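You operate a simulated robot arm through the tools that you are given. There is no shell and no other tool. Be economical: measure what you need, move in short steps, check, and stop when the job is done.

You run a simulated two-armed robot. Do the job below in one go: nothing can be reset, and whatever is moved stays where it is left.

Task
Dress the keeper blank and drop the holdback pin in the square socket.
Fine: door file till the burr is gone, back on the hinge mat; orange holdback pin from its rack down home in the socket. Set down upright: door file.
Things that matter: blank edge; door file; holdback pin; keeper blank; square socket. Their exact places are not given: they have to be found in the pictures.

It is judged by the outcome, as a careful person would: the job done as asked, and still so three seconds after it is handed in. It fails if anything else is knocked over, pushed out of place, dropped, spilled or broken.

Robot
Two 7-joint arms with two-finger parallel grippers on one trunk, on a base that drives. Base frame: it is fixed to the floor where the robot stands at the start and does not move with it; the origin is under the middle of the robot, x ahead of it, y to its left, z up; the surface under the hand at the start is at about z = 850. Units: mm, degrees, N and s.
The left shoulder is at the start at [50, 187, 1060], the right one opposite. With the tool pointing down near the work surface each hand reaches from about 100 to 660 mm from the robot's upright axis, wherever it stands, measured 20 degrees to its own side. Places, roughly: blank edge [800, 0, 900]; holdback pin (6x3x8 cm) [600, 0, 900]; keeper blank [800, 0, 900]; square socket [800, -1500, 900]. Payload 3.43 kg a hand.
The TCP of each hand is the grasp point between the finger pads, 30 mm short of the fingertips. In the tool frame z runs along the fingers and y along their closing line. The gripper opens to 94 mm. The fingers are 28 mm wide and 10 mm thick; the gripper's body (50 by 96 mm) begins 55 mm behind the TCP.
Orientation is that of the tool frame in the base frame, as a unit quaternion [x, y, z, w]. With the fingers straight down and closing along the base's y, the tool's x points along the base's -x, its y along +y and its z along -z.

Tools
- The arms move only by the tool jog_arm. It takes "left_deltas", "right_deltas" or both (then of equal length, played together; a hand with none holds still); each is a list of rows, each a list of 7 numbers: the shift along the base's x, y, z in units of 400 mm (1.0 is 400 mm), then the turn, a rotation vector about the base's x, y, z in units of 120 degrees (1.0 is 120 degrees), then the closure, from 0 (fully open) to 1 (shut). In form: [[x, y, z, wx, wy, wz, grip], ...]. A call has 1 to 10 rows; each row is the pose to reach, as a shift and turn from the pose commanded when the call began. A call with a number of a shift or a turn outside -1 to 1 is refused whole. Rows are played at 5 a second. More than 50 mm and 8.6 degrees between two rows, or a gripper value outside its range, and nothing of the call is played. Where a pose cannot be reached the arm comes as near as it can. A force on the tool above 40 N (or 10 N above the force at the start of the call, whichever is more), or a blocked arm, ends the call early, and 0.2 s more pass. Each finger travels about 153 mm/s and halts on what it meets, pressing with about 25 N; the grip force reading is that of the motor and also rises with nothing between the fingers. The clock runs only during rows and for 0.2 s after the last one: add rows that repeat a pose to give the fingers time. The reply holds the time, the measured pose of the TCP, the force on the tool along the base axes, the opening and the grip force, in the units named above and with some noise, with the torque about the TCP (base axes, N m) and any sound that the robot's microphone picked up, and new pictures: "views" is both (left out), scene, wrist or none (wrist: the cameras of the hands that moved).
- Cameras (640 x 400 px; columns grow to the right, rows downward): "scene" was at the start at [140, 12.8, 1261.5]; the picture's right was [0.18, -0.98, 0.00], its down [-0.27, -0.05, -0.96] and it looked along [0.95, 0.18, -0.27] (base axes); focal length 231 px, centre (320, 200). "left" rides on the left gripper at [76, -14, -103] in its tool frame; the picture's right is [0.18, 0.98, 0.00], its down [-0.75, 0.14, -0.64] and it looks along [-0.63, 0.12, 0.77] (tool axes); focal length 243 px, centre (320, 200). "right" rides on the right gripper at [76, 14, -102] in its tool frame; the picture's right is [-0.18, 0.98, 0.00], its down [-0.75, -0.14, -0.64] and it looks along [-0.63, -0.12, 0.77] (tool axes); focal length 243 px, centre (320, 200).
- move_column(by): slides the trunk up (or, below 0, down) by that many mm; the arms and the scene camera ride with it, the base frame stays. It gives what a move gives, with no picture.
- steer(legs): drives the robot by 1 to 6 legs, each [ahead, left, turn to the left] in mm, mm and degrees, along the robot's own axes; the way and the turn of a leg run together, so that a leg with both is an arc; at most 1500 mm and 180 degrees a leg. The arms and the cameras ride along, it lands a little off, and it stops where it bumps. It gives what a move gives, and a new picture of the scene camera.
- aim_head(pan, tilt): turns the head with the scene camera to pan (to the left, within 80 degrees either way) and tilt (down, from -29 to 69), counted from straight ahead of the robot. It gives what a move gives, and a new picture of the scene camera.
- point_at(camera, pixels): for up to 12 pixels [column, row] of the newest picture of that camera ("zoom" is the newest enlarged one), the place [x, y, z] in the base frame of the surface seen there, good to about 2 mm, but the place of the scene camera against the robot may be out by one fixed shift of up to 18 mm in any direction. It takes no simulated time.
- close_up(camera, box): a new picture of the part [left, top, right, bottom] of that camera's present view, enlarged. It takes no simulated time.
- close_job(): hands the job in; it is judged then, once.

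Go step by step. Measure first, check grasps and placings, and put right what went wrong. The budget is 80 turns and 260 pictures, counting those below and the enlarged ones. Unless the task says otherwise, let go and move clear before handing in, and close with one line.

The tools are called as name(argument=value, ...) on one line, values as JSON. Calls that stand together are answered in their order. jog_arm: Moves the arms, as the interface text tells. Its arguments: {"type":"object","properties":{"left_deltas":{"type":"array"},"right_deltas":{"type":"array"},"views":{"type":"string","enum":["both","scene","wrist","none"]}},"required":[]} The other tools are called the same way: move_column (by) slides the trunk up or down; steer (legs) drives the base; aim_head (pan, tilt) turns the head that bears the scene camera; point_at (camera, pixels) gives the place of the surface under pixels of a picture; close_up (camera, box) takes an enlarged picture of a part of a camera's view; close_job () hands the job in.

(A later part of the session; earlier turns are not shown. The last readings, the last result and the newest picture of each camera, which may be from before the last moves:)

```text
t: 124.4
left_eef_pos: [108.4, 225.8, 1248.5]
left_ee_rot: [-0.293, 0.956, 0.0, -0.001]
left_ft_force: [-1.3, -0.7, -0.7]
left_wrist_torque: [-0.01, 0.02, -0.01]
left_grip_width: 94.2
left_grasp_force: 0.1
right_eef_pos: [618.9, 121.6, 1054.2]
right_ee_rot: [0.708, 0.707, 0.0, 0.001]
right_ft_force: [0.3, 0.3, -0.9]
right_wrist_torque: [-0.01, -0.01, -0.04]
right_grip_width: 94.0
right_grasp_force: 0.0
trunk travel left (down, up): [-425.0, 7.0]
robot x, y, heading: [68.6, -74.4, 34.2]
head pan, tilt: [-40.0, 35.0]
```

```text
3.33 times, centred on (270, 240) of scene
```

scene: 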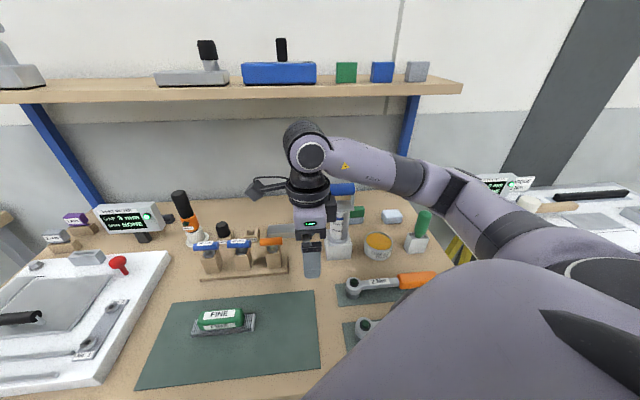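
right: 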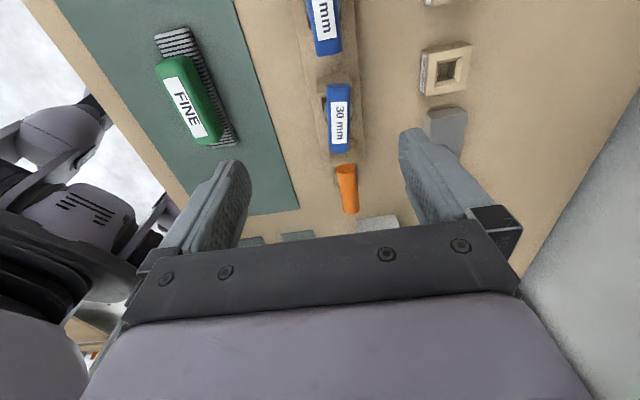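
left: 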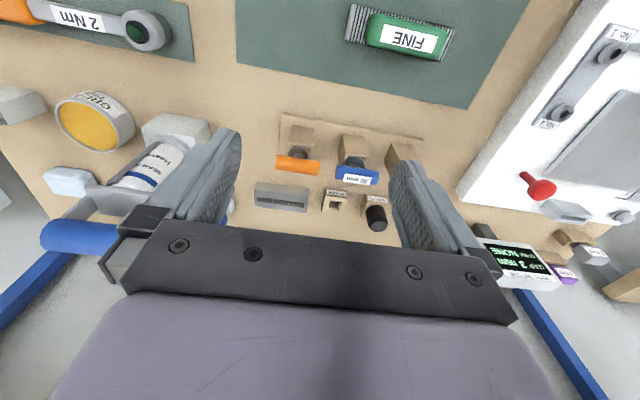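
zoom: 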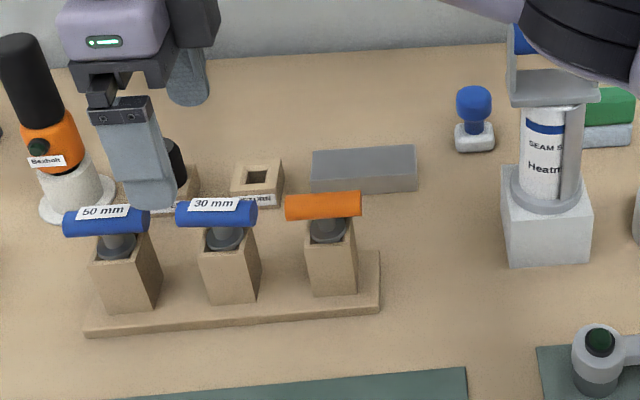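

A step was too long; same path with shorter rows.

jog_arm(right_deltas=[[0.015, -0.08, 0, 0, 0, 0, 0], [0.03, -0.16, 0, 0, 0, 0, 0], [0.043, -0.2265, 0, 0, 0, 0, 0], [0.043, -0.2265, -0.08, 0, 0, 0, 0], [0.043, -0.2265, -0.16, 0, 0, 0, 0], [0.043, -0.2265, -0.21, 0, 0, 0, 0], [0.043, -0.2265, -0.23, 0, 0, 0, 0], [0.043, -0.2265, -0.23, 0, 0, 0, 0]], views="both")

close_up(camera="scene", box=[190, 180, 350, 300])

```text
t: 126.2
left_eef_pos: [109.4, 226.9, 1248.1]
left_ee_rot: [-0.294, 0.956, -0.001, -0.001]
left_ft_force: [-0.3, -1.1, -1.2]
left_wrist_torque: [-0.02, 0.02, 0.0]
left_grip_width: 93.9
left_grasp_force: 0.2
right_eef_pos: [634.5, 32.6, 962.2]
right_ee_rot: [0.708, 0.706, 0.0, 0.002]
right_ft_force: [0.0, -0.3, 0.0]
right_wrist_torque: [0.02, 0.0, 0.01]
right_grip_width: 94.0
right_grasp_force: 0.1
trunk travel left (down, up): [-425.0, 7.0]
robot x, y, heading: [66.9, -71.8, 33.7]
head pan, tilt: [-40.0, 35.0]
```

scene: 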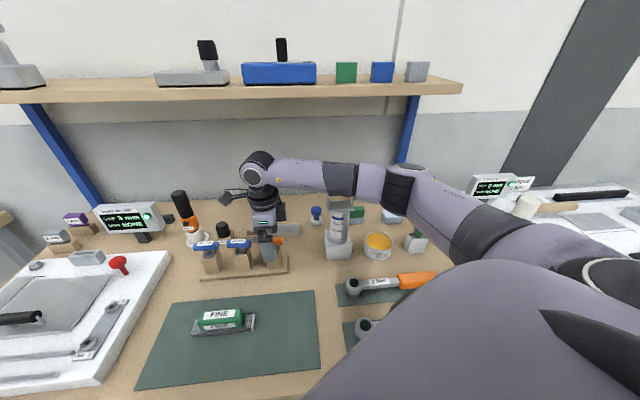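
right: 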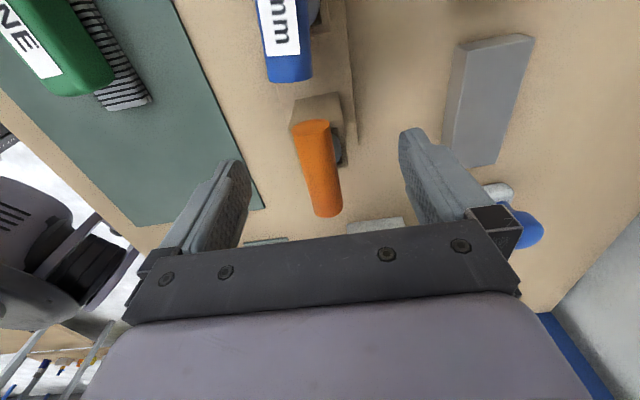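

```text
3.33 times, centred on (270, 240) of scene
```

zoom: 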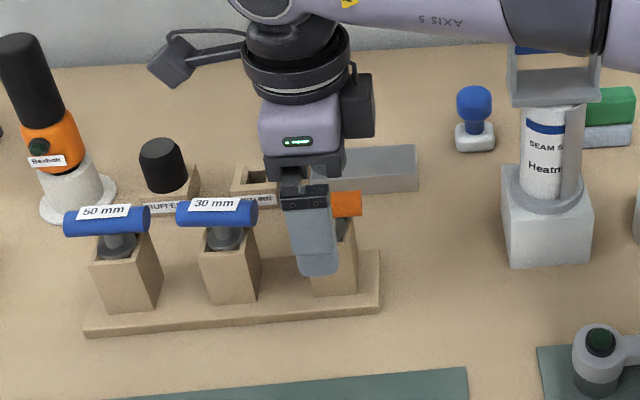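

The bar lies between the fingers; a quick measurement from this closer view before closing.

point_at(camera="right", pixels=[[311, 124], [318, 150], [325, 190], [295, 128], [330, 130], [310, 190], [340, 190], [326, 213]])

```text
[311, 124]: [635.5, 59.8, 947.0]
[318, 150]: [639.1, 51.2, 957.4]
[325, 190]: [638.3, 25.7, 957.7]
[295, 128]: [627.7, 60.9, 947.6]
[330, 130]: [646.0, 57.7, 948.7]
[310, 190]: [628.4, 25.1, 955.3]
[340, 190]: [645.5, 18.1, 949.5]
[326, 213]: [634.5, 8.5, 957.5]
```

Confirmed: bar centre x≈636.5, y≈31. Shift 2 mm and close.

jog_arm(right_deltas=[[0.005, -0.003, 0, 0, 0, 0, 0], [0.005, -0.003, 0, 0, 0, 0, 0.4], [0.005, -0.003, 0, 0, 0, 0, 0.7], [0.005, -0.003, 0, 0, 0, 0, 0.85], [0.005, -0.003, 0, 0, 0, 0, 1], [0.005, -0.003, 0, 0, 0, 0, 1], [0.005, -0.003, 0, 0, 0, 0, 1]], views="none")

jog_arm(right_deltas=[[0, 0, 0.03, 0, 0, 0, 1], [0, 0, 0.08, 0, 0, 0, 1], [0, 0, 0.15, 0, 0, 0, 1], [0, 0, 0.25, 0, 0, 0, 1], [0, 0, 0.32, 0, 0, 0, 1], [0, 0, 0.32, 0, 0, 0, 1]], views="both")

close_up(camera="scene", box=[190, 150, 350, 300])

```text
t: 127.8
left_eef_pos: [109.0, 227.4, 1247.6]
left_ee_rot: [-0.293, 0.956, -0.001, 0.0]
left_ft_force: [0.2, -0.3, 0.3]
left_wrist_torque: [-0.02, -0.02, -0.04]
left_grip_width: 94.4
left_grasp_force: 0.0
right_eef_pos: [636.3, 31.2, 962.8]
right_ee_rot: [0.708, 0.706, 0.0, 0.002]
right_ft_force: [-0.6, 0.2, 2.2]
right_wrist_torque: [0.05, 0.0, 0.0]
right_grip_width: 19.0
right_grasp_force: 25.2
trunk travel left (down, up): [-425.0, 7.0]
robot x, y, heading: [67.9, -69.5, 34.0]
head pan, tilt: [-40.0, 35.0]
```

```text
t: 129.2
left_eef_pos: [109.0, 226.2, 1248.8]
left_ee_rot: [-0.293, 0.956, 0.0, 0.0]
left_ft_force: [0.2, -0.4, -0.2]
left_wrist_torque: [0.02, 0.02, 0.01]
left_grip_width: 94.0
left_grasp_force: 0.1
right_eef_pos: [634.7, 32.0, 1090.7]
right_ee_rot: [0.708, 0.706, 0.0, 0.002]
right_ft_force: [1.0, 0.4, -0.4]
right_wrist_torque: [-0.02, 0.0, 0.02]
right_grip_width: 19.0
right_grasp_force: 24.7
trunk travel left (down, up): [-425.0, 7.0]
robot x, y, heading: [72.2, -72.4, 34.1]
head pan, tilt: [-40.0, 35.0]
```

scene: 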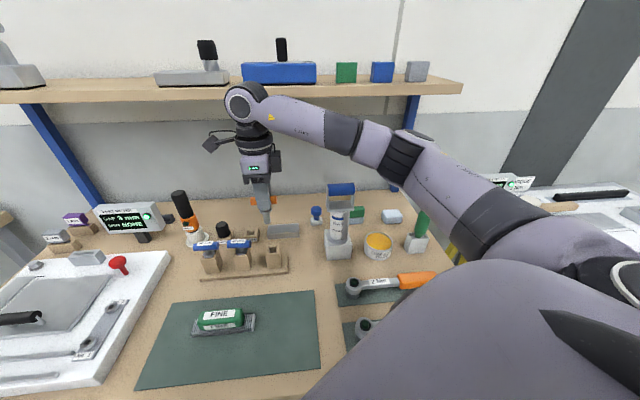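
right: 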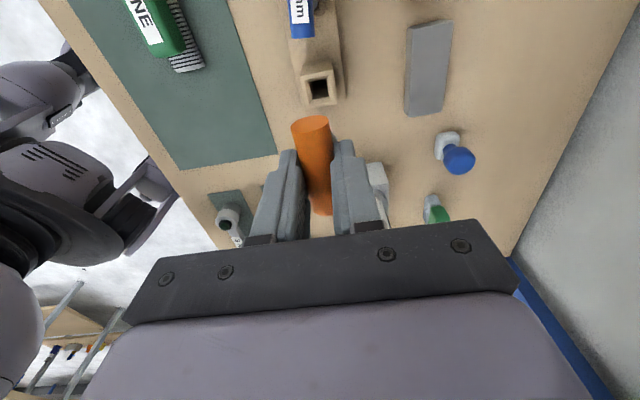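

```text
2.67 times, centred on (270, 225) of scene
```

zoom: 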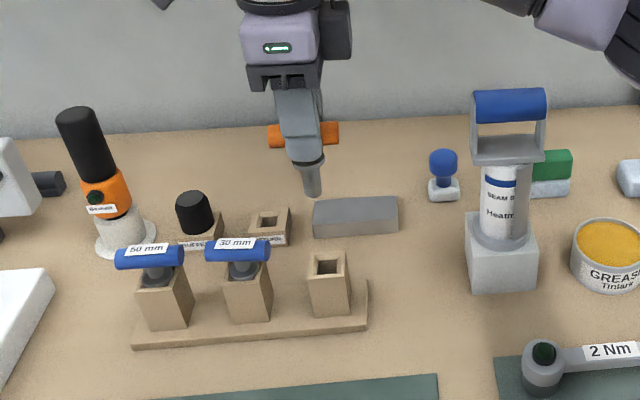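

The pin is out and held (19 mm). I'll enlarge the shank to see its shape and measure its lower end.

close_up(camera="scene", box=[240, 180, 290, 230])

point_at(camera="zoom", pixels=[[350, 300], [350, 330], [360, 280], [350, 240], [230, 155], [430, 155], [350, 100]])

```text
8.00 times, centred on (265, 205) of scene
```

zoom: 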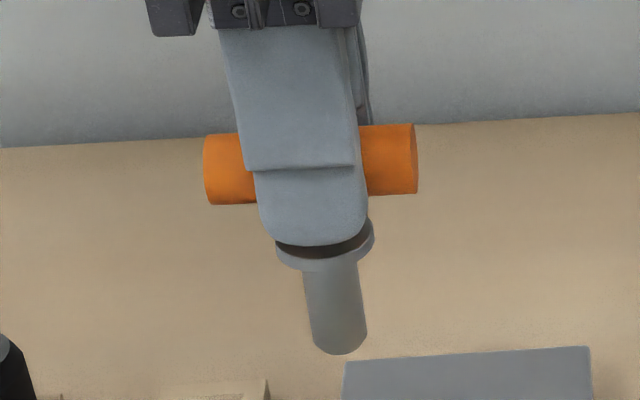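

```text
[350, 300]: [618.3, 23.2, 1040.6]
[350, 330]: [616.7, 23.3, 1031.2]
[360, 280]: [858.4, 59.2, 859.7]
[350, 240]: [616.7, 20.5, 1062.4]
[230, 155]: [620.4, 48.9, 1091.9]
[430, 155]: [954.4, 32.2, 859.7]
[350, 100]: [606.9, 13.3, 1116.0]
```

The shank is round (~15 mm) and free of the rack, so only position matters. I'll tuck the hand in, back off from the bench and drive right toward the socket.

jog_arm(right_deltas=[[-0.1, 0, 0.01, 0, 0, 0, 1], [-0.2, 0, 0.02, 0, 0, 0, 1], [-0.3, 0, 0.02, 0, 0, 0, 1], [-0.4, 0, 0.02, 0, 0, 0, 1], [-0.5, 0, 0.02, 0, 0, 0, 1], [-0.5, 0, 0.02, 0, 0, 0, 1]], views="none")

steer(legs=[[-124, 84, 0], [-752, -1110, 0]])

```text
t: 130.6
left_eef_pos: [108.9, 226.3, 1248.4]
left_ee_rot: [-0.293, 0.956, -0.001, 0.0]
left_ft_force: [-0.3, 0.3, -0.3]
left_wrist_torque: [0.0, 0.03, 0.0]
left_grip_width: 94.1
left_grasp_force: 0.1
right_eef_pos: [434.1, 29.7, 1102.4]
right_ee_rot: [0.708, 0.706, 0.0, 0.0]
right_ft_force: [0.2, -0.2, -0.3]
right_wrist_torque: [-0.01, -0.03, 0.0]
right_grip_width: 18.8
right_grasp_force: 25.8
trunk travel left (down, up): [-425.0, 7.0]
robot x, y, heading: [67.1, -72.4, 34.1]
head pan, tilt: [-40.0, 35.0]
```

```text
t: 141.6
left_eef_pos: [-61.7, -1118.1, 1247.7]
left_ee_rot: [-0.274, 0.962, 0.0, -0.001]
left_ft_force: [-0.1, -0.2, 0.3]
left_wrist_torque: [0.04, 0.0, 0.02]
left_grip_width: 94.1
left_grasp_force: 0.1
right_eef_pos: [255.2, -1326.8, 1102.2]
right_ee_rot: [0.722, 0.691, -0.001, 0.0]
right_ft_force: [0.4, -0.3, -1.6]
right_wrist_torque: [0.0, 0.01, 0.01]
right_grip_width: 19.2
right_grasp_force: 25.4
trunk travel left (down, up): [-425.0, 7.0]
robot x, y, heading: [-113.5, -1414.2, 31.9]
head pan, tilt: [-40.0, 35.0]
```

scene: 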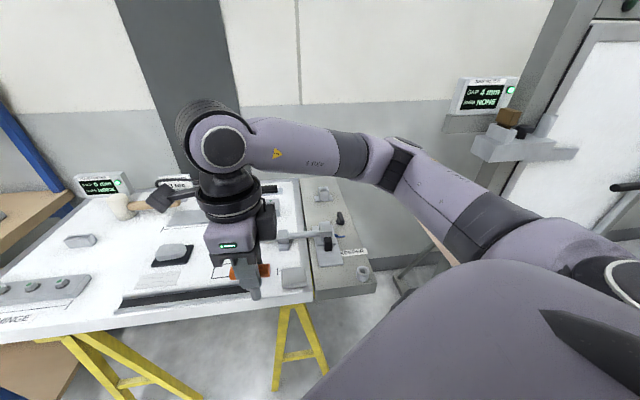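

The rail with the square socket shows at (323,193). I'll measure it and the stand at right (gauge 485,95; block 520,150) before advancing.

point_at(camera="scene", pixels=[[323, 193], [485, 95], [500, 150], [475, 155], [430, 270], [363, 270], [340, 215], [440, 160], [505, 115], [540, 90], [480, 210]])

aim_head(pan=-65, tilt=30)

aim_head(pan=-40, tilt=35)

```text
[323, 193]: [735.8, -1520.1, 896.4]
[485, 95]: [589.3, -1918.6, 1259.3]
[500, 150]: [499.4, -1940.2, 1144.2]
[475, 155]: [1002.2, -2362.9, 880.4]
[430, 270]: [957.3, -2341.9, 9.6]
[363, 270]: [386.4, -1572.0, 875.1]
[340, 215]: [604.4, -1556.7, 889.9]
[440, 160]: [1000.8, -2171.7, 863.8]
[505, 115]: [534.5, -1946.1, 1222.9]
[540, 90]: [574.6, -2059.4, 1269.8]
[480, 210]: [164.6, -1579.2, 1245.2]
```

```text
t: 142.5
left_eef_pos: [-62.0, -1117.8, 1247.9]
left_ee_rot: [-0.274, 0.962, -0.001, -0.001]
left_ft_force: [0.6, -0.5, -0.2]
left_wrist_torque: [0.0, -0.01, -0.01]
left_grip_width: 93.9
left_grasp_force: 0.0
right_eef_pos: [255.0, -1326.2, 1101.5]
right_ee_rot: [0.723, 0.691, 0.0, 0.0]
right_ft_force: [0.7, -0.3, -1.5]
right_wrist_torque: [0.01, -0.01, 0.01]
right_grip_width: 19.3
right_grasp_force: 25.5
trunk travel left (down, up): [-425.0, 7.0]
robot x, y, heading: [-117.0, -1414.1, 31.6]
head pan, tilt: [-65.0, 30.0]
```

scene: 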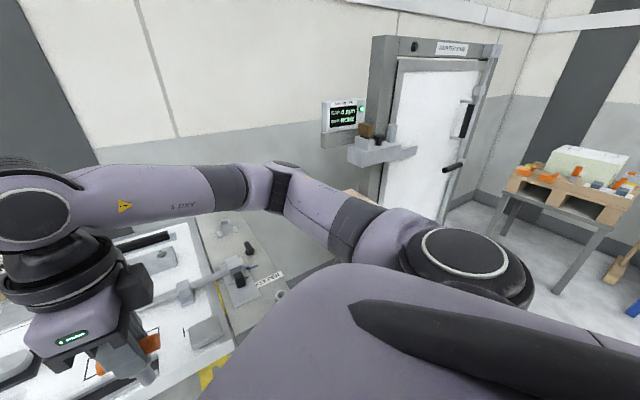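

```text
t: 143.4
left_eef_pos: [-60.1, -1117.6, 1248.3]
left_ee_rot: [-0.273, 0.962, 0.0, -0.001]
left_ft_force: [0.7, -0.3, 0.0]
left_wrist_torque: [-0.02, 0.01, 0.03]
left_grip_width: 93.8
left_grasp_force: 0.1
right_eef_pos: [255.5, -1326.1, 1100.9]
right_ee_rot: [0.724, 0.69, 0.0, 0.0]
right_ft_force: [0.1, 0.1, -1.5]
right_wrist_torque: [0.0, -0.03, -0.01]
right_grip_width: 19.1
right_grasp_force: 24.9
trunk travel left (down, up): [-425.0, 7.0]
robot x, y, heading: [-116.6, -1413.8, 31.7]
head pan, tilt: [-40.0, 35.0]
```

scene: 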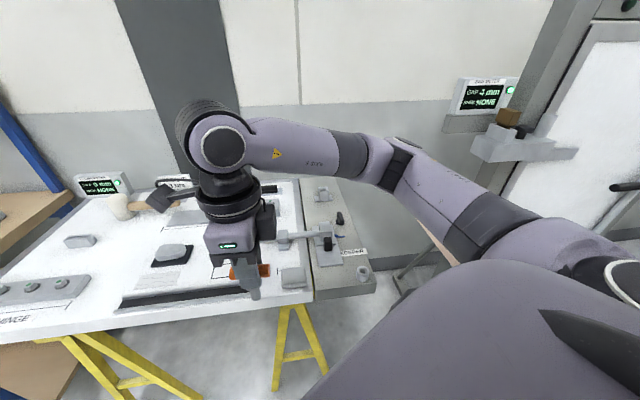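

The stand is well to the right (y<−1900), so there's room. I'll advance about 165 mm in x.

steer(legs=[[143, -81, 0]])

jog_arm(right_deltas=[[0.08, 0, 0, 0, 0, -0.015, 1], [0.16, 0, 0, 0, 0, -0.02, 1], [0.24, 0.02, 0, 0, 0, -0.02, 1], [0.32, 0.04, 0, 0, 0, -0.02, 1], [0.4, 0.06, 0, 0, 0, -0.02, 1], [0.48, 0.06, 0, 0, 0, -0.02, 1], [0.56, 0.06, 0, 0, 0, -0.02, 1], [0.62, 0.0, 0, 0, 0, -0.02, 1], [0.68, -0.05, 0, 0, 0, -0.02, 1], [0.68, -0.05, 0, 0, 0, -0.02, 1]], views="both")

```text
t: 144.8
left_eef_pos: [104.6, -1111.3, 1247.6]
left_ee_rot: [-0.274, 0.962, 0.0, -0.001]
left_ft_force: [1.1, 0.1, 0.4]
left_wrist_torque: [0.0, 0.02, 0.0]
left_grip_width: 93.9
left_grasp_force: 0.0
right_eef_pos: [421.8, -1318.3, 1101.9]
right_ee_rot: [0.721, 0.692, -0.002, 0.0]
right_ft_force: [0.4, 0.4, -1.3]
right_wrist_torque: [-0.02, 0.01, -0.04]
right_grip_width: 18.9
right_grasp_force: 25.2
trunk travel left (down, up): [-425.0, 7.0]
robot x, y, heading: [51.2, -1405.0, 31.8]
head pan, tilt: [-40.0, 35.0]
```

scene: 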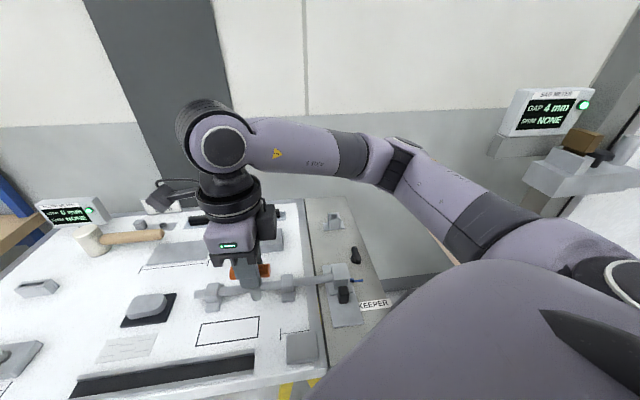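

```text
t: 147.1
left_eef_pos: [103.9, -1111.8, 1249.4]
left_ee_rot: [-0.275, 0.962, -0.001, 0.0]
left_ft_force: [0.7, 0.0, 0.0]
left_wrist_torque: [0.02, -0.03, -0.02]
left_grip_width: 93.9
left_grasp_force: 0.0
right_eef_pos: [691.9, -1340.2, 1105.7]
right_ee_rot: [0.736, 0.677, 0.0, 0.001]
right_ft_force: [-0.6, -0.9, -0.7]
right_wrist_torque: [0.01, 0.03, 0.0]
right_grip_width: 19.1
right_grasp_force: 25.1
trunk travel left (down, up): [-425.0, 7.0]
robot x, y, heading: [51.1, -1407.9, 31.8]
head pan, tilt: [-40.0, 35.0]
```

scene: 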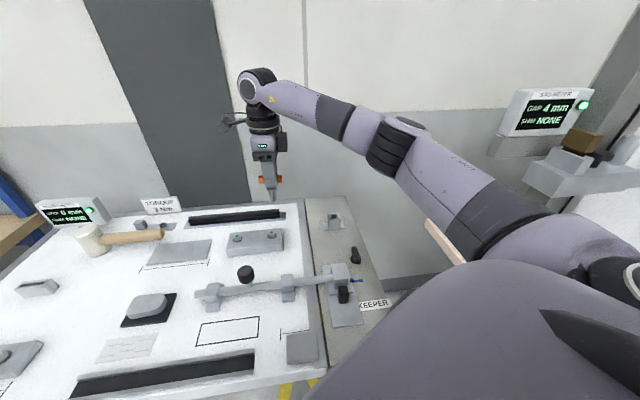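
right: 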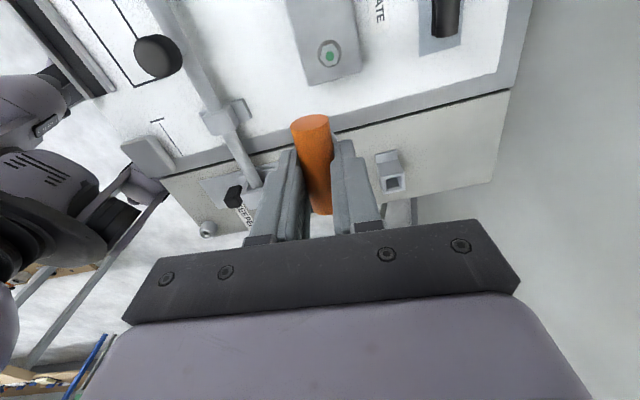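

The socket shows in the wrist view at (392,182). I'll enlarge and measure its opening.

close_up(camera="right", box=[360, 140, 430, 205])

point_at(camera="right", pixels=[[385, 180], [402, 175], [387, 192], [404, 189], [393, 183], [386, 186], [403, 182]])

```text
6.15 times, centred on (395, 172) of right
```

zoom: 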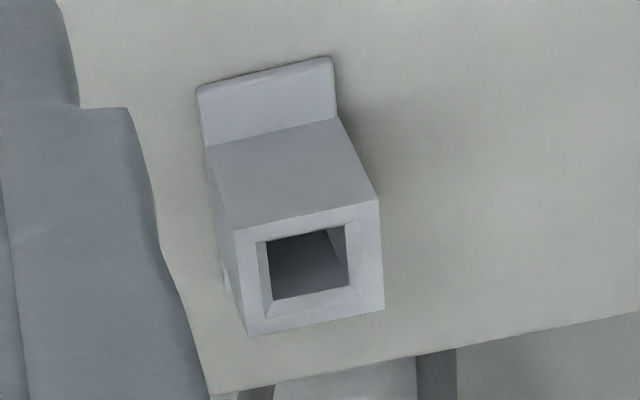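

```text
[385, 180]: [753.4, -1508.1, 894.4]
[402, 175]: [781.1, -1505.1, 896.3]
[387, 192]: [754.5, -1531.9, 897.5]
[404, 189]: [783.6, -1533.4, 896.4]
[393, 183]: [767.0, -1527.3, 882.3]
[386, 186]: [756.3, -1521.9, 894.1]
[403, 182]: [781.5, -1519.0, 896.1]
```

point_at(camera="zoom", pixels=[[243, 238], [370, 207], [254, 326], [376, 303], [252, 280], [368, 255], [305, 224], [316, 312]])

```text
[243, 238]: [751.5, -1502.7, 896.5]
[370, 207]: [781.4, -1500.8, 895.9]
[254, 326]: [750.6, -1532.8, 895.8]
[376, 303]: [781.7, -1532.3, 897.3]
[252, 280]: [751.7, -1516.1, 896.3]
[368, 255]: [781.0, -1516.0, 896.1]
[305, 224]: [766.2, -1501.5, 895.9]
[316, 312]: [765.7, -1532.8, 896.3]
```

Socket centre ≈ [766.2, −1517, top 896]. Now I'll measure the bar's position in the hand to know the pin's offset from the TCP.

close_up(camera="right", box=[270, 100, 360, 230])

point_at(camera="right", pixels=[[310, 121], [295, 123], [327, 122], [312, 118], [310, 135], [316, 170], [320, 210]])

```text
3.08 times, centred on (315, 165) of right
```

zoom: 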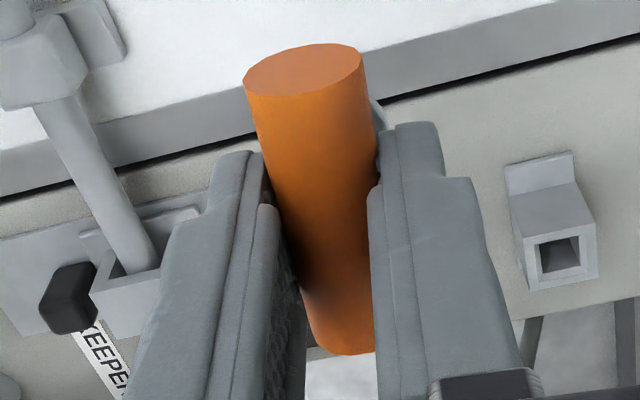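

```text
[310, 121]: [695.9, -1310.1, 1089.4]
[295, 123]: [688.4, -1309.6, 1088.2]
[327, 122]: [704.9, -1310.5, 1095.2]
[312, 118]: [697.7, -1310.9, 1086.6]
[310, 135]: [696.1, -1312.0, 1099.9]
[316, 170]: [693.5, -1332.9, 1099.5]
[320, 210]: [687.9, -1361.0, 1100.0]
```

The bar centre coincides with the TCP. I'll move above the socket centre at z≈1000 and square the yaw.

jog_arm(right_deltas=[[0.03, -0.08, -0.02, 0, 0, 0.01, 1], [0.06, -0.16, -0.04, 0, 0, 0.02, 1], [0.09, -0.24, -0.08, 0, 0, 0.03, 1], [0.12, -0.32, -0.13, 0, 0, 0.04, 1], [0.15, -0.4, -0.18, 0, 0, 0.04, 1], [0.186, -0.442, -0.23, 0, 0, 0.04, 1], [0.186, -0.442, -0.255, 0, 0, 0.04, 1], [0.186, -0.442, -0.255, 0, 0, 0.04, 1]], views="both")

close_up(camera="scene", box=[290, 150, 370, 240])

```text
t: 148.8
left_eef_pos: [104.1, -1112.8, 1248.6]
left_ee_rot: [-0.274, 0.962, 0.0, -0.001]
left_ft_force: [0.2, 0.7, 0.0]
left_wrist_torque: [-0.01, -0.02, 0.02]
left_grip_width: 94.1
left_grasp_force: 0.0
right_eef_pos: [766.3, -1516.3, 997.9]
right_ee_rot: [0.707, 0.707, 0.0, 0.0]
right_ft_force: [-0.1, 0.6, -1.2]
right_wrist_torque: [0.02, 0.01, 0.02]
right_grip_width: 18.8
right_grasp_force: 24.6
trunk travel left (down, up): [-425.0, 7.0]
robot x, y, heading: [46.9, -1408.5, 31.9]
head pan, tilt: [-40.0, 35.0]
```

scene: 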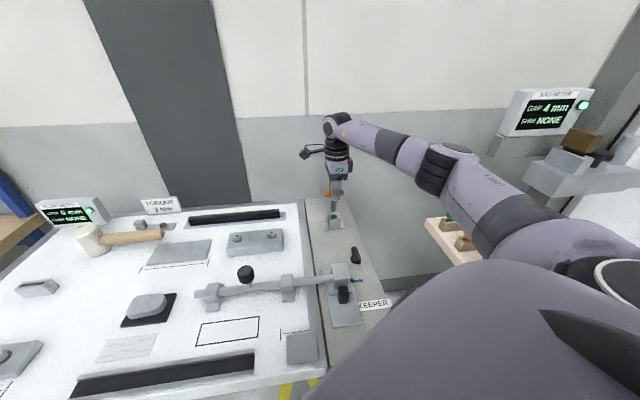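
right: 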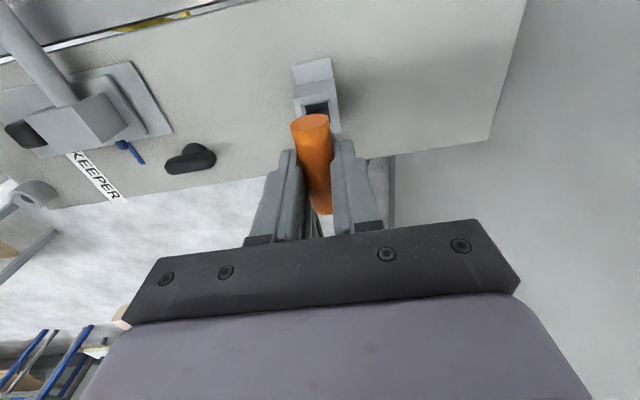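

```text
4.44 times, centred on (330, 195) of scene
```

zoom: 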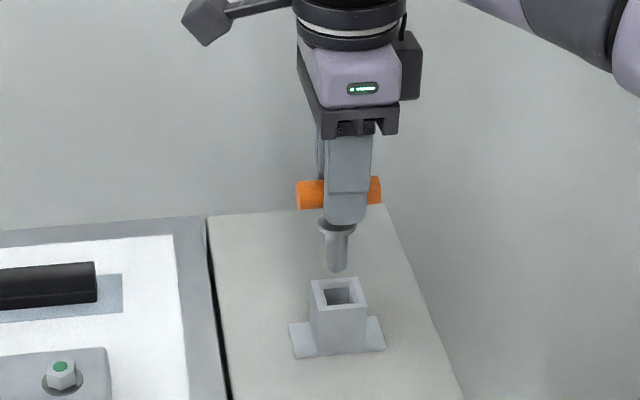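

Alignment looks good: the shank hangs right over the opening. Lowering gradually.

jog_arm(right_deltas=[[0, -0.001, -0.03, 0, 0, 0, 1], [0, -0.001, -0.045, 0, 0, 0, 1], [0, -0.001, -0.06, 0, 0, 0, 1], [0, -0.001, -0.07, 0, 0, 0, 1], [0, -0.001, -0.08, 0, 0, 0, 1], [0, -0.001, -0.08, 0, 0, 0, 1]], views="both")

close_up(camera="scene", box=[290, 160, 370, 240])

```text
t: 150.2
left_eef_pos: [102.1, -1110.8, 1248.9]
left_ee_rot: [-0.275, 0.961, -0.001, 0.0]
left_ft_force: [0.1, -0.3, -0.2]
left_wrist_torque: [0.01, -0.01, -0.03]
left_grip_width: 94.2
left_grasp_force: 0.0
right_eef_pos: [765.9, -1515.5, 970.9]
right_ee_rot: [0.707, 0.707, 0.002, 0.002]
right_ft_force: [0.2, -1.0, 17.7]
right_wrist_torque: [0.08, -0.02, 0.0]
right_grip_width: 19.3
right_grasp_force: 25.5
trunk travel left (down, up): [-425.0, 7.0]
robot x, y, heading: [55.4, -1405.8, 32.0]
head pan, tilt: [-40.0, 35.0]
```

scene: 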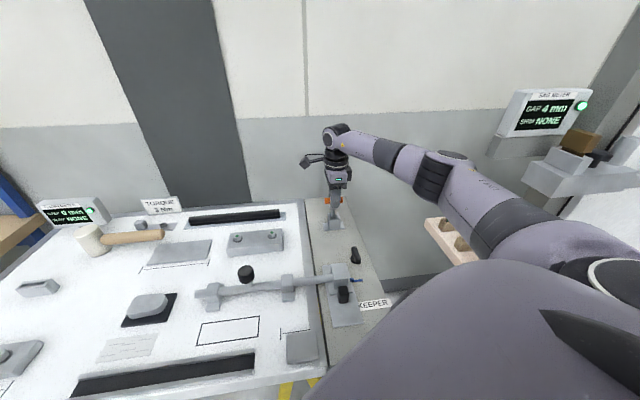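
right: 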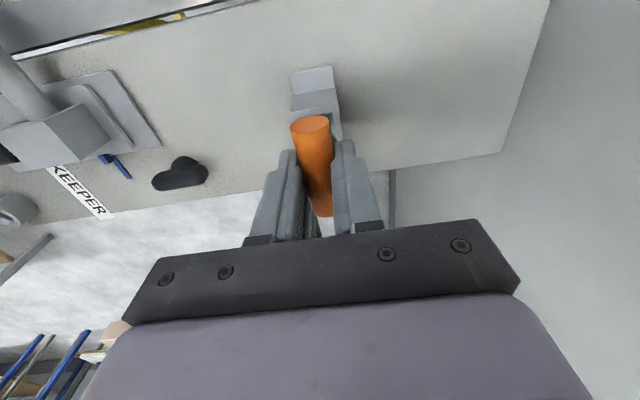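

```text
5.00 times, centred on (330, 200) of scene
```

zoom: 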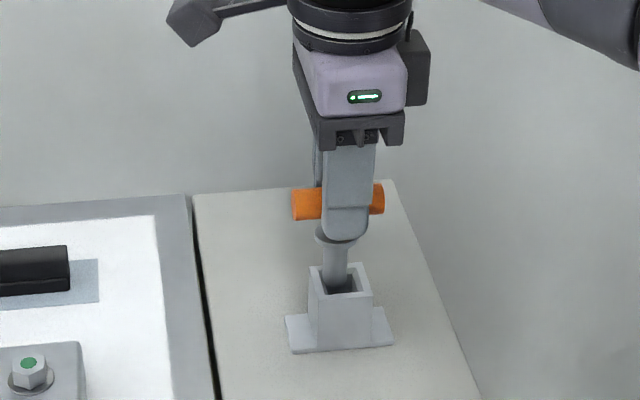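

Resting with ~18 N at TCP 971: the shank tip sits on the funnel lip. A tighter view will show which way it's off.

close_up(camera="scene", box=[320, 200, 350, 225])

close_up(camera="right", box=[270, 60, 370, 140])

```text
16.00 times, centred on (335, 212) of scene
```

zoom: 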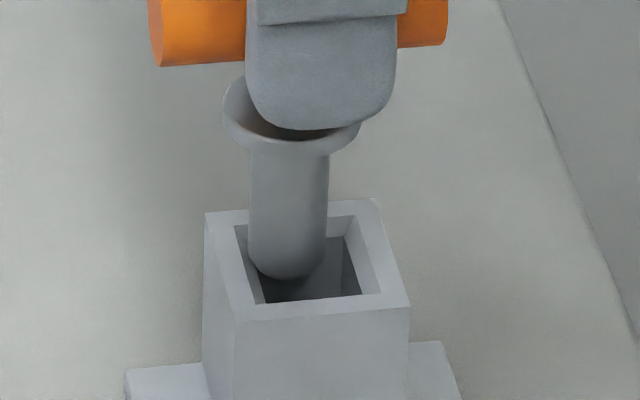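

```text
5.00 times, centred on (320, 100) of right
```

zoom: 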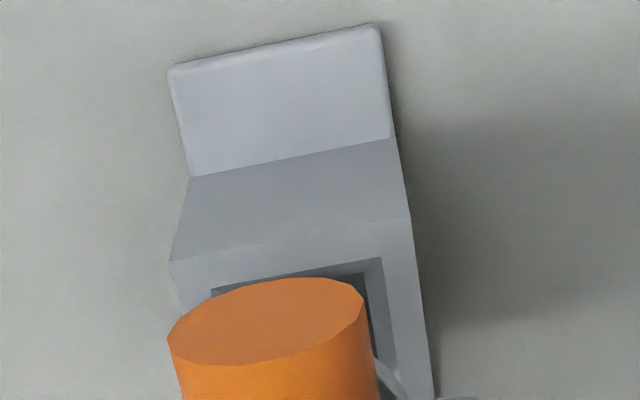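

The shank tip is about 3 mm too far to +y (image left) in the opening. I'll lift 4 mm, shift −3 mm in y, and lower again.

jog_arm(right_deltas=[[0, 0, 0.015, 0, 0, 0, 1], [0, -0.0075, 0.015, 0, 0, 0, 1], [0, -0.0075, 0.005, 0, 0, 0, 1], [0, -0.0075, -0.005, 0, 0, 0, 1], [0, -0.0075, -0.012, 0, 0, 0, 1], [0, -0.0075, -0.012, 0, 0, 0, 1]], views="scene")

close_up(camera="scene", box=[320, 200, 350, 225])

```text
t: 151.7
left_eef_pos: [104.0, -1112.0, 1248.4]
left_ee_rot: [-0.274, 0.962, 0.0, -0.001]
left_ft_force: [0.0, -0.3, 0.4]
left_wrist_torque: [-0.01, 0.02, 0.0]
left_grip_width: 94.1
left_grasp_force: 0.0
right_eef_pos: [767.5, -1519.3, 962.6]
right_ee_rot: [0.707, 0.707, -0.001, 0.001]
right_ft_force: [0.1, -0.4, -2.4]
right_wrist_torque: [-0.03, 0.0, 0.0]
right_grip_width: 18.7
right_grasp_force: 25.0
trunk travel left (down, up): [-425.0, 7.0]
robot x, y, heading: [53.4, -1408.8, 31.5]
head pan, tilt: [-40.0, 35.0]
```

scene: 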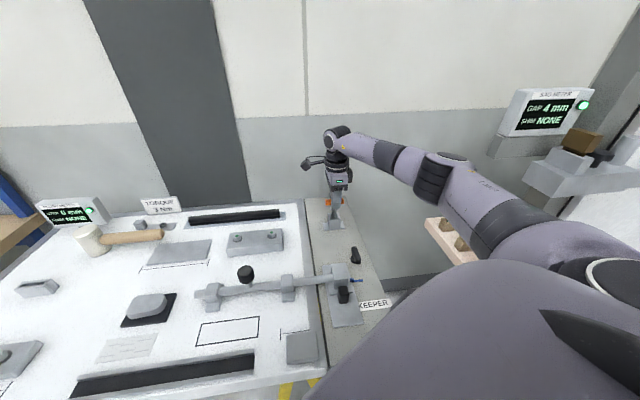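

```text
16.00 times, centred on (335, 212) of scene
```

zoom: 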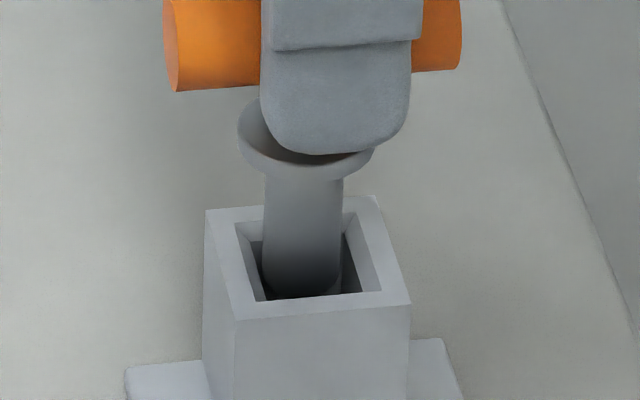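

The shank is now inside the hole with no contact force. Continuing down until the disc seats.

jog_arm(right_deltas=[[0, 0, -0.0075, 0, 0, 0, 1], [0, 0, -0.015, 0, 0, 0, 1], [0, 0, -0.0225, 0, 0, 0, 1], [0, 0, -0.03, 0, 0, 0, 1], [0, 0, -0.035, 0, 0, 0, 1], [0, 0, -0.035, 0, 0, 0, 1]], views="scene")

close_up(camera="scene", box=[320, 200, 350, 225])

```text
t: 153.1
left_eef_pos: [105.0, -1112.1, 1248.0]
left_ee_rot: [-0.275, 0.962, -0.001, -0.001]
left_ft_force: [0.1, 0.1, 0.2]
left_wrist_torque: [0.0, 0.03, -0.01]
left_grip_width: 93.8
left_grasp_force: 0.1
right_eef_pos: [767.5, -1519.2, 948.1]
right_ee_rot: [0.707, 0.708, -0.001, 0.0]
right_ft_force: [0.3, -0.3, -1.2]
right_wrist_torque: [-0.01, -0.02, -0.01]
right_grip_width: 19.0
right_grasp_force: 24.8
trunk travel left (down, up): [-425.0, 7.0]
robot x, y, heading: [52.2, -1406.8, 31.9]
head pan, tilt: [-40.0, 35.0]
```

scene: 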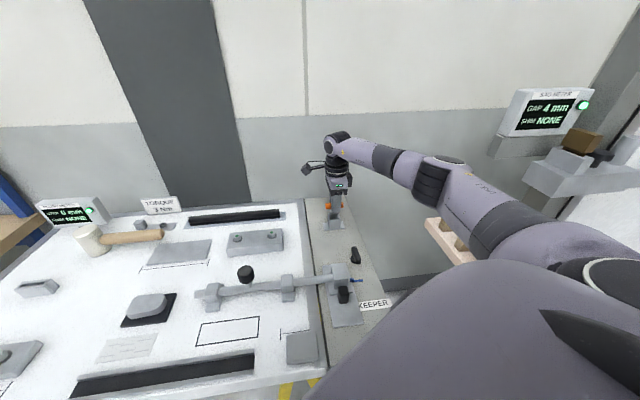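

```text
16.00 times, centred on (335, 212) of scene
```

zoom: 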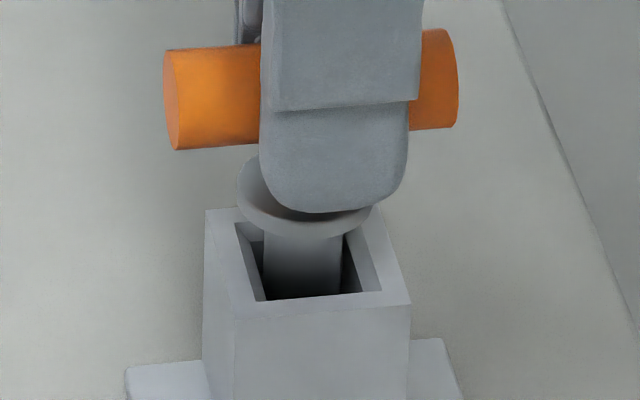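

Still free, ~8 mm to go. Lower in 1.5 mm steps until seat contact.

jog_arm(right_deltas=[[0, 0, -0.005, 0, 0, 0, 1], [0, 0, -0.01, 0, 0, 0, 1], [0, 0, -0.014, 0, 0, 0, 1], [0, 0, -0.018, 0, 0, 0, 1], [0, 0, -0.021, 0, 0, 0, 1], [0, 0, -0.021, 0, 0, 0, 1]], views="scene")

close_up(camera="scene", box=[320, 200, 350, 225])

```text
t: 154.4
left_eef_pos: [104.6, -1111.8, 1247.8]
left_ee_rot: [-0.276, 0.961, -0.001, 0.0]
left_ft_force: [0.7, 0.2, 0.3]
left_wrist_torque: [0.02, -0.01, 0.0]
left_grip_width: 94.0
left_grasp_force: 0.0
right_eef_pos: [765.8, -1519.3, 940.4]
right_ee_rot: [0.707, 0.707, -0.001, 0.001]
right_ft_force: [0.7, 0.0, -1.4]
right_wrist_torque: [-0.01, 0.04, -0.01]
right_grip_width: 18.8
right_grasp_force: 24.9
trunk travel left (down, up): [-425.0, 7.0]
robot x, y, heading: [53.9, -1403.7, 31.8]
head pan, tilt: [-40.0, 35.0]
```

scene: 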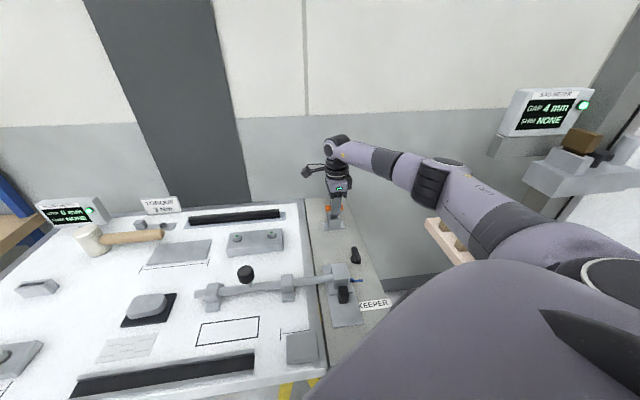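

```text
16.00 times, centred on (335, 212) of scene
```

zoom: 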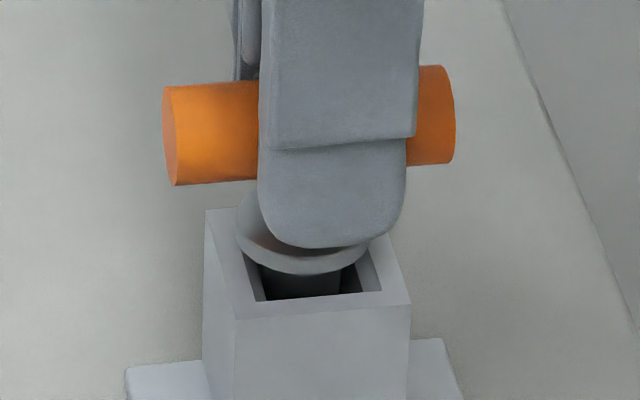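

Nearly there; a few more millimetres.

jog_arm(right_deltas=[[0, 0, -0.004, 0, 0, 0, 1], [0, 0, -0.008, 0, 0, 0, 1], [0, 0, -0.011, 0, 0, 0, 1], [0, 0, -0.014, 0, 0, 0, 1], [0, 0, -0.017, 0, 0, 0, 1], [0, 0, -0.017, 0, 0, 0, 1]], views="scene")

close_up(camera="scene", box=[320, 200, 350, 225])

```text
t: 155.8
left_eef_pos: [103.2, -1111.1, 1247.9]
left_ee_rot: [-0.275, 0.962, -0.001, 0.0]
left_ft_force: [-0.2, 0.5, 0.8]
left_wrist_torque: [0.0, 0.02, 0.04]
left_grip_width: 94.1
left_grasp_force: 0.0
right_eef_pos: [766.8, -1519.7, 935.8]
right_ee_rot: [0.707, 0.708, 0.0, 0.002]
right_ft_force: [2.5, -1.9, 7.2]
right_wrist_torque: [-0.19, -0.13, -0.01]
right_grip_width: 19.1
right_grasp_force: 25.1
trunk travel left (down, up): [-425.0, 7.0]
robot x, y, heading: [46.6, -1405.6, 32.0]
head pan, tilt: [-40.0, 35.0]
```

scene: 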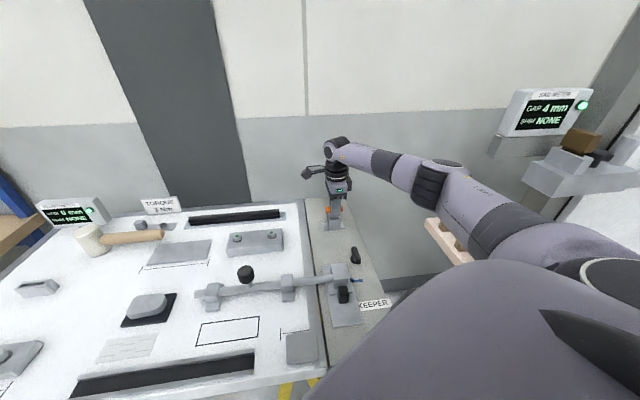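

```text
16.00 times, centred on (335, 212) of scene
```

zoom: 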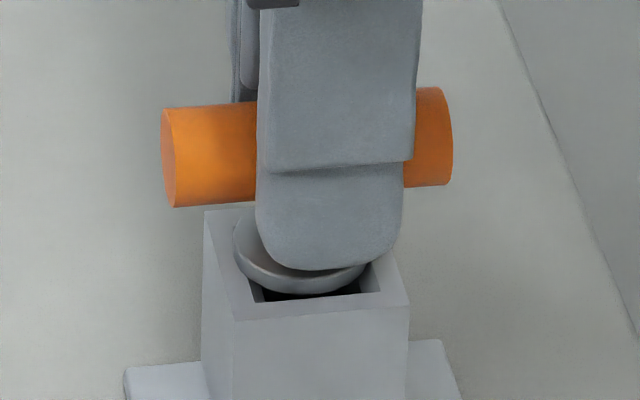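

Seated with ~9 N. I'll release slowly so the pin settles by itself, then lift clear.

jog_arm(right_deltas=[[0, 0, 0, 0, 0, 0, 0.9], [0, 0, 0, 0, 0, 0, 0.7], [0, 0, 0, 0, 0, 0, 0.4], [0, 0, 0, 0, 0, 0, 0.3], [0, 0, 0, 0, 0, 0, 0.3], [0, 0, 0.05, 0, 0, 0, 0.3], [0, 0, 0.12, 0, 0, 0, 0.3], [0, 0, 0.2, 0, 0, 0, 0.3], [0, 0.05, 0.25, 0, 0, 0, 0.3], [0, 0.15, 0.25, 0, 0, 0, 0.3]], views="both")

close_up(camera="scene", box=[320, 195, 350, 235])

close_up(camera="right", box=[260, 80, 400, 240])

```text
t: 158.1
left_eef_pos: [104.6, -1109.7, 1247.7]
left_ee_rot: [-0.275, 0.961, -0.002, 0.0]
left_ft_force: [0.2, 0.6, 0.4]
left_wrist_torque: [0.01, -0.01, -0.03]
left_grip_width: 94.1
left_grasp_force: 0.1
right_eef_pos: [771.0, -1457.6, 1033.3]
right_ee_rot: [0.707, 0.707, -0.001, 0.001]
right_ft_force: [0.3, 0.6, -0.5]
right_wrist_torque: [0.0, 0.03, -0.01]
right_grip_width: 65.9
right_grasp_force: 0.0
trunk travel left (down, up): [-425.0, 7.0]
robot x, y, heading: [52.8, -1406.6, 32.1]
head pan, tilt: [-40.0, 35.0]
```

scene: 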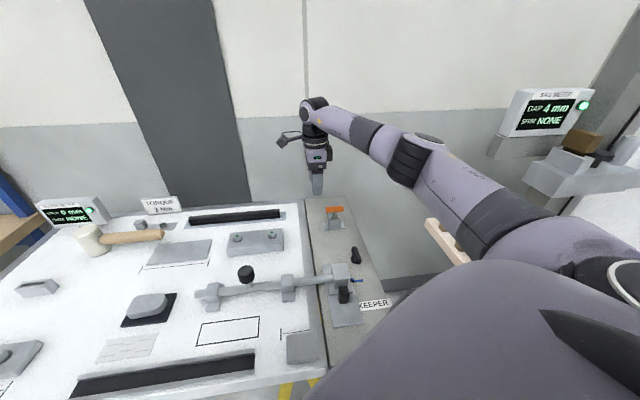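
right: 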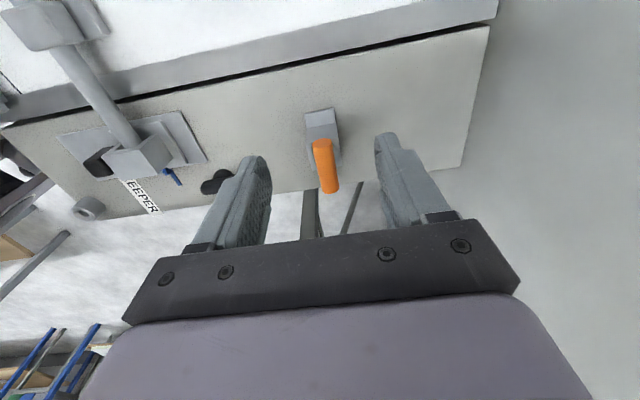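

```text
10.00 times, centred on (335, 215) of scene
```

zoom: 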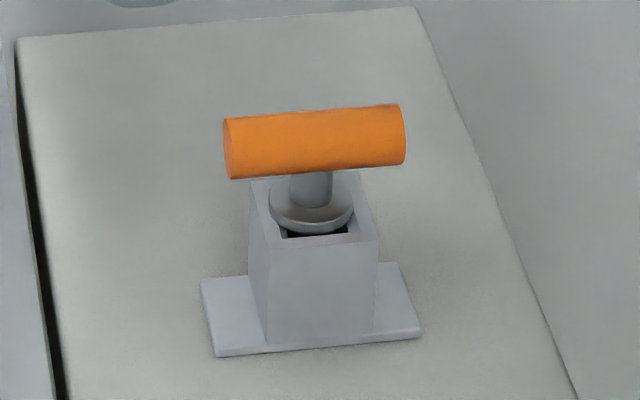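

```text
2.50 times, centred on (330, 160) of right
```

zoom: 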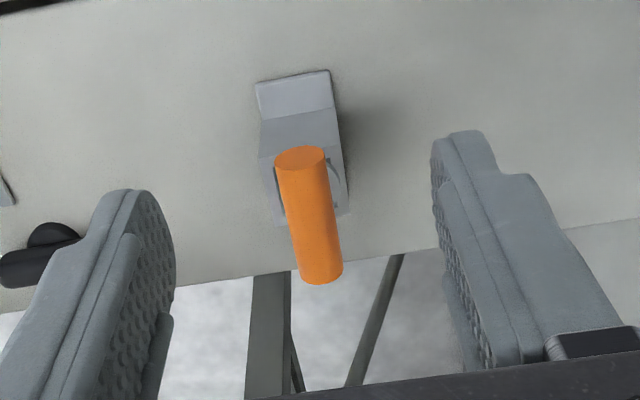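

The pin stands in the socket, disc in the funnel. I'll check levelness and height against the rack seating.

point_at(camera="zoom", pixels=[[300, 165], [310, 200], [318, 240], [322, 270], [285, 180], [330, 180], [342, 180], [300, 155]])

close_up(camera="scene", box=[325, 203, 347, 225])

```text
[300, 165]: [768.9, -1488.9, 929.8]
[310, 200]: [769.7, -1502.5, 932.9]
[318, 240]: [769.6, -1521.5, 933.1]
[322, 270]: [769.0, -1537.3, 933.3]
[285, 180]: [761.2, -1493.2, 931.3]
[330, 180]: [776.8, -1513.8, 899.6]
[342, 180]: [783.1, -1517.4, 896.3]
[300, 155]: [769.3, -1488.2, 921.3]
```

```text
16.00 times, centred on (336, 214) of scene
```

zoom: 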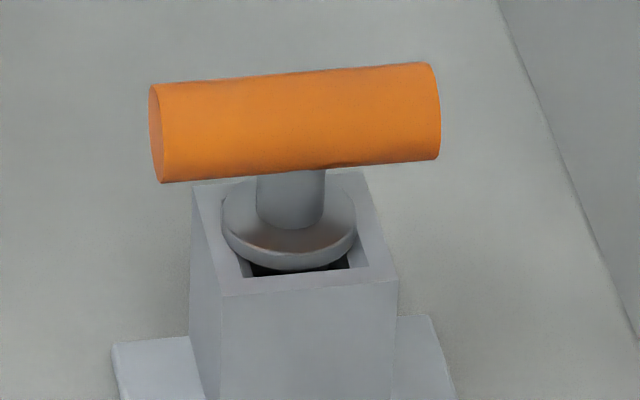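

The bar is level (933 along its length) but sits ~2.5 mm toward +x of the socket centre (769 vs 766.5), so it may be perched on the funnel. I'll regrip, centre it and press it down lightly.

jog_arm(right_deltas=[[-0.003, -0.08, 0, 0, 0, 0, 0.3], [-0.003, -0.148, 0, 0, 0, 0, 0.3], [-0.003, -0.148, -0.08, 0, 0, 0, 0.3], [-0.003, -0.148, -0.16, 0, 0, 0, 0.3], [-0.003, -0.148, -0.22, 0, 0, 0, 0.3], [-0.003, -0.148, -0.238, 0, 0, 0, 0.3], [-0.003, -0.148, -0.238, 0, 0, 0, 0.6], [-0.003, -0.148, -0.238, 0, 0, 0, 0.8], [-0.003, -0.148, -0.238, 0, 0, 0, 0.9], [-0.003, -0.148, -0.238, 0, 0, 0, 1]], views="wrist")

close_up(camera="scene", box=[320, 200, 350, 225])

```text
t: 160.2
left_eef_pos: [103.7, -1111.5, 1248.4]
left_ee_rot: [-0.274, 0.962, -0.001, -0.001]
left_ft_force: [0.6, -0.3, 0.1]
left_wrist_torque: [0.02, -0.01, -0.04]
left_grip_width: 93.7
left_grasp_force: 0.1
right_eef_pos: [765.8, -1518.2, 938.4]
right_ee_rot: [0.707, 0.707, 0.0, 0.001]
right_ft_force: [-0.3, 0.2, -0.5]
right_wrist_torque: [0.01, -0.03, 0.0]
right_grip_width: 19.0
right_grasp_force: 24.6
trunk travel left (down, up): [-425.0, 7.0]
robot x, y, heading: [50.0, -1404.7, 31.9]
head pan, tilt: [-40.0, 35.0]
```

right: 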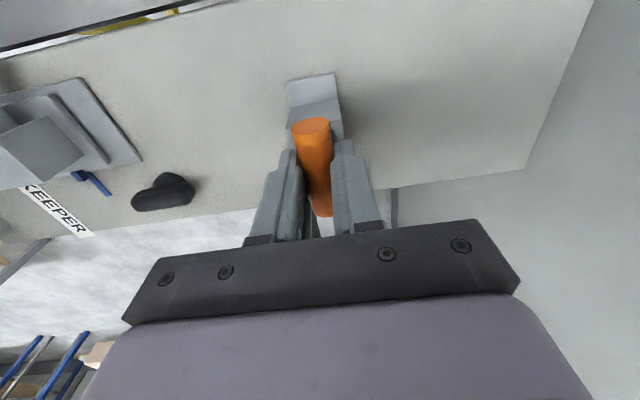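

```text
16.00 times, centred on (335, 212) of scene
```

zoom: 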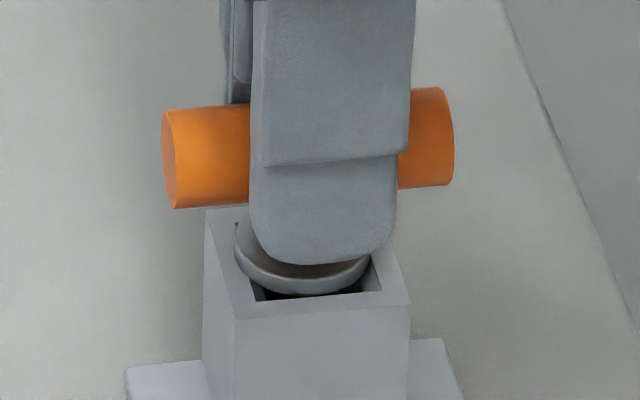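

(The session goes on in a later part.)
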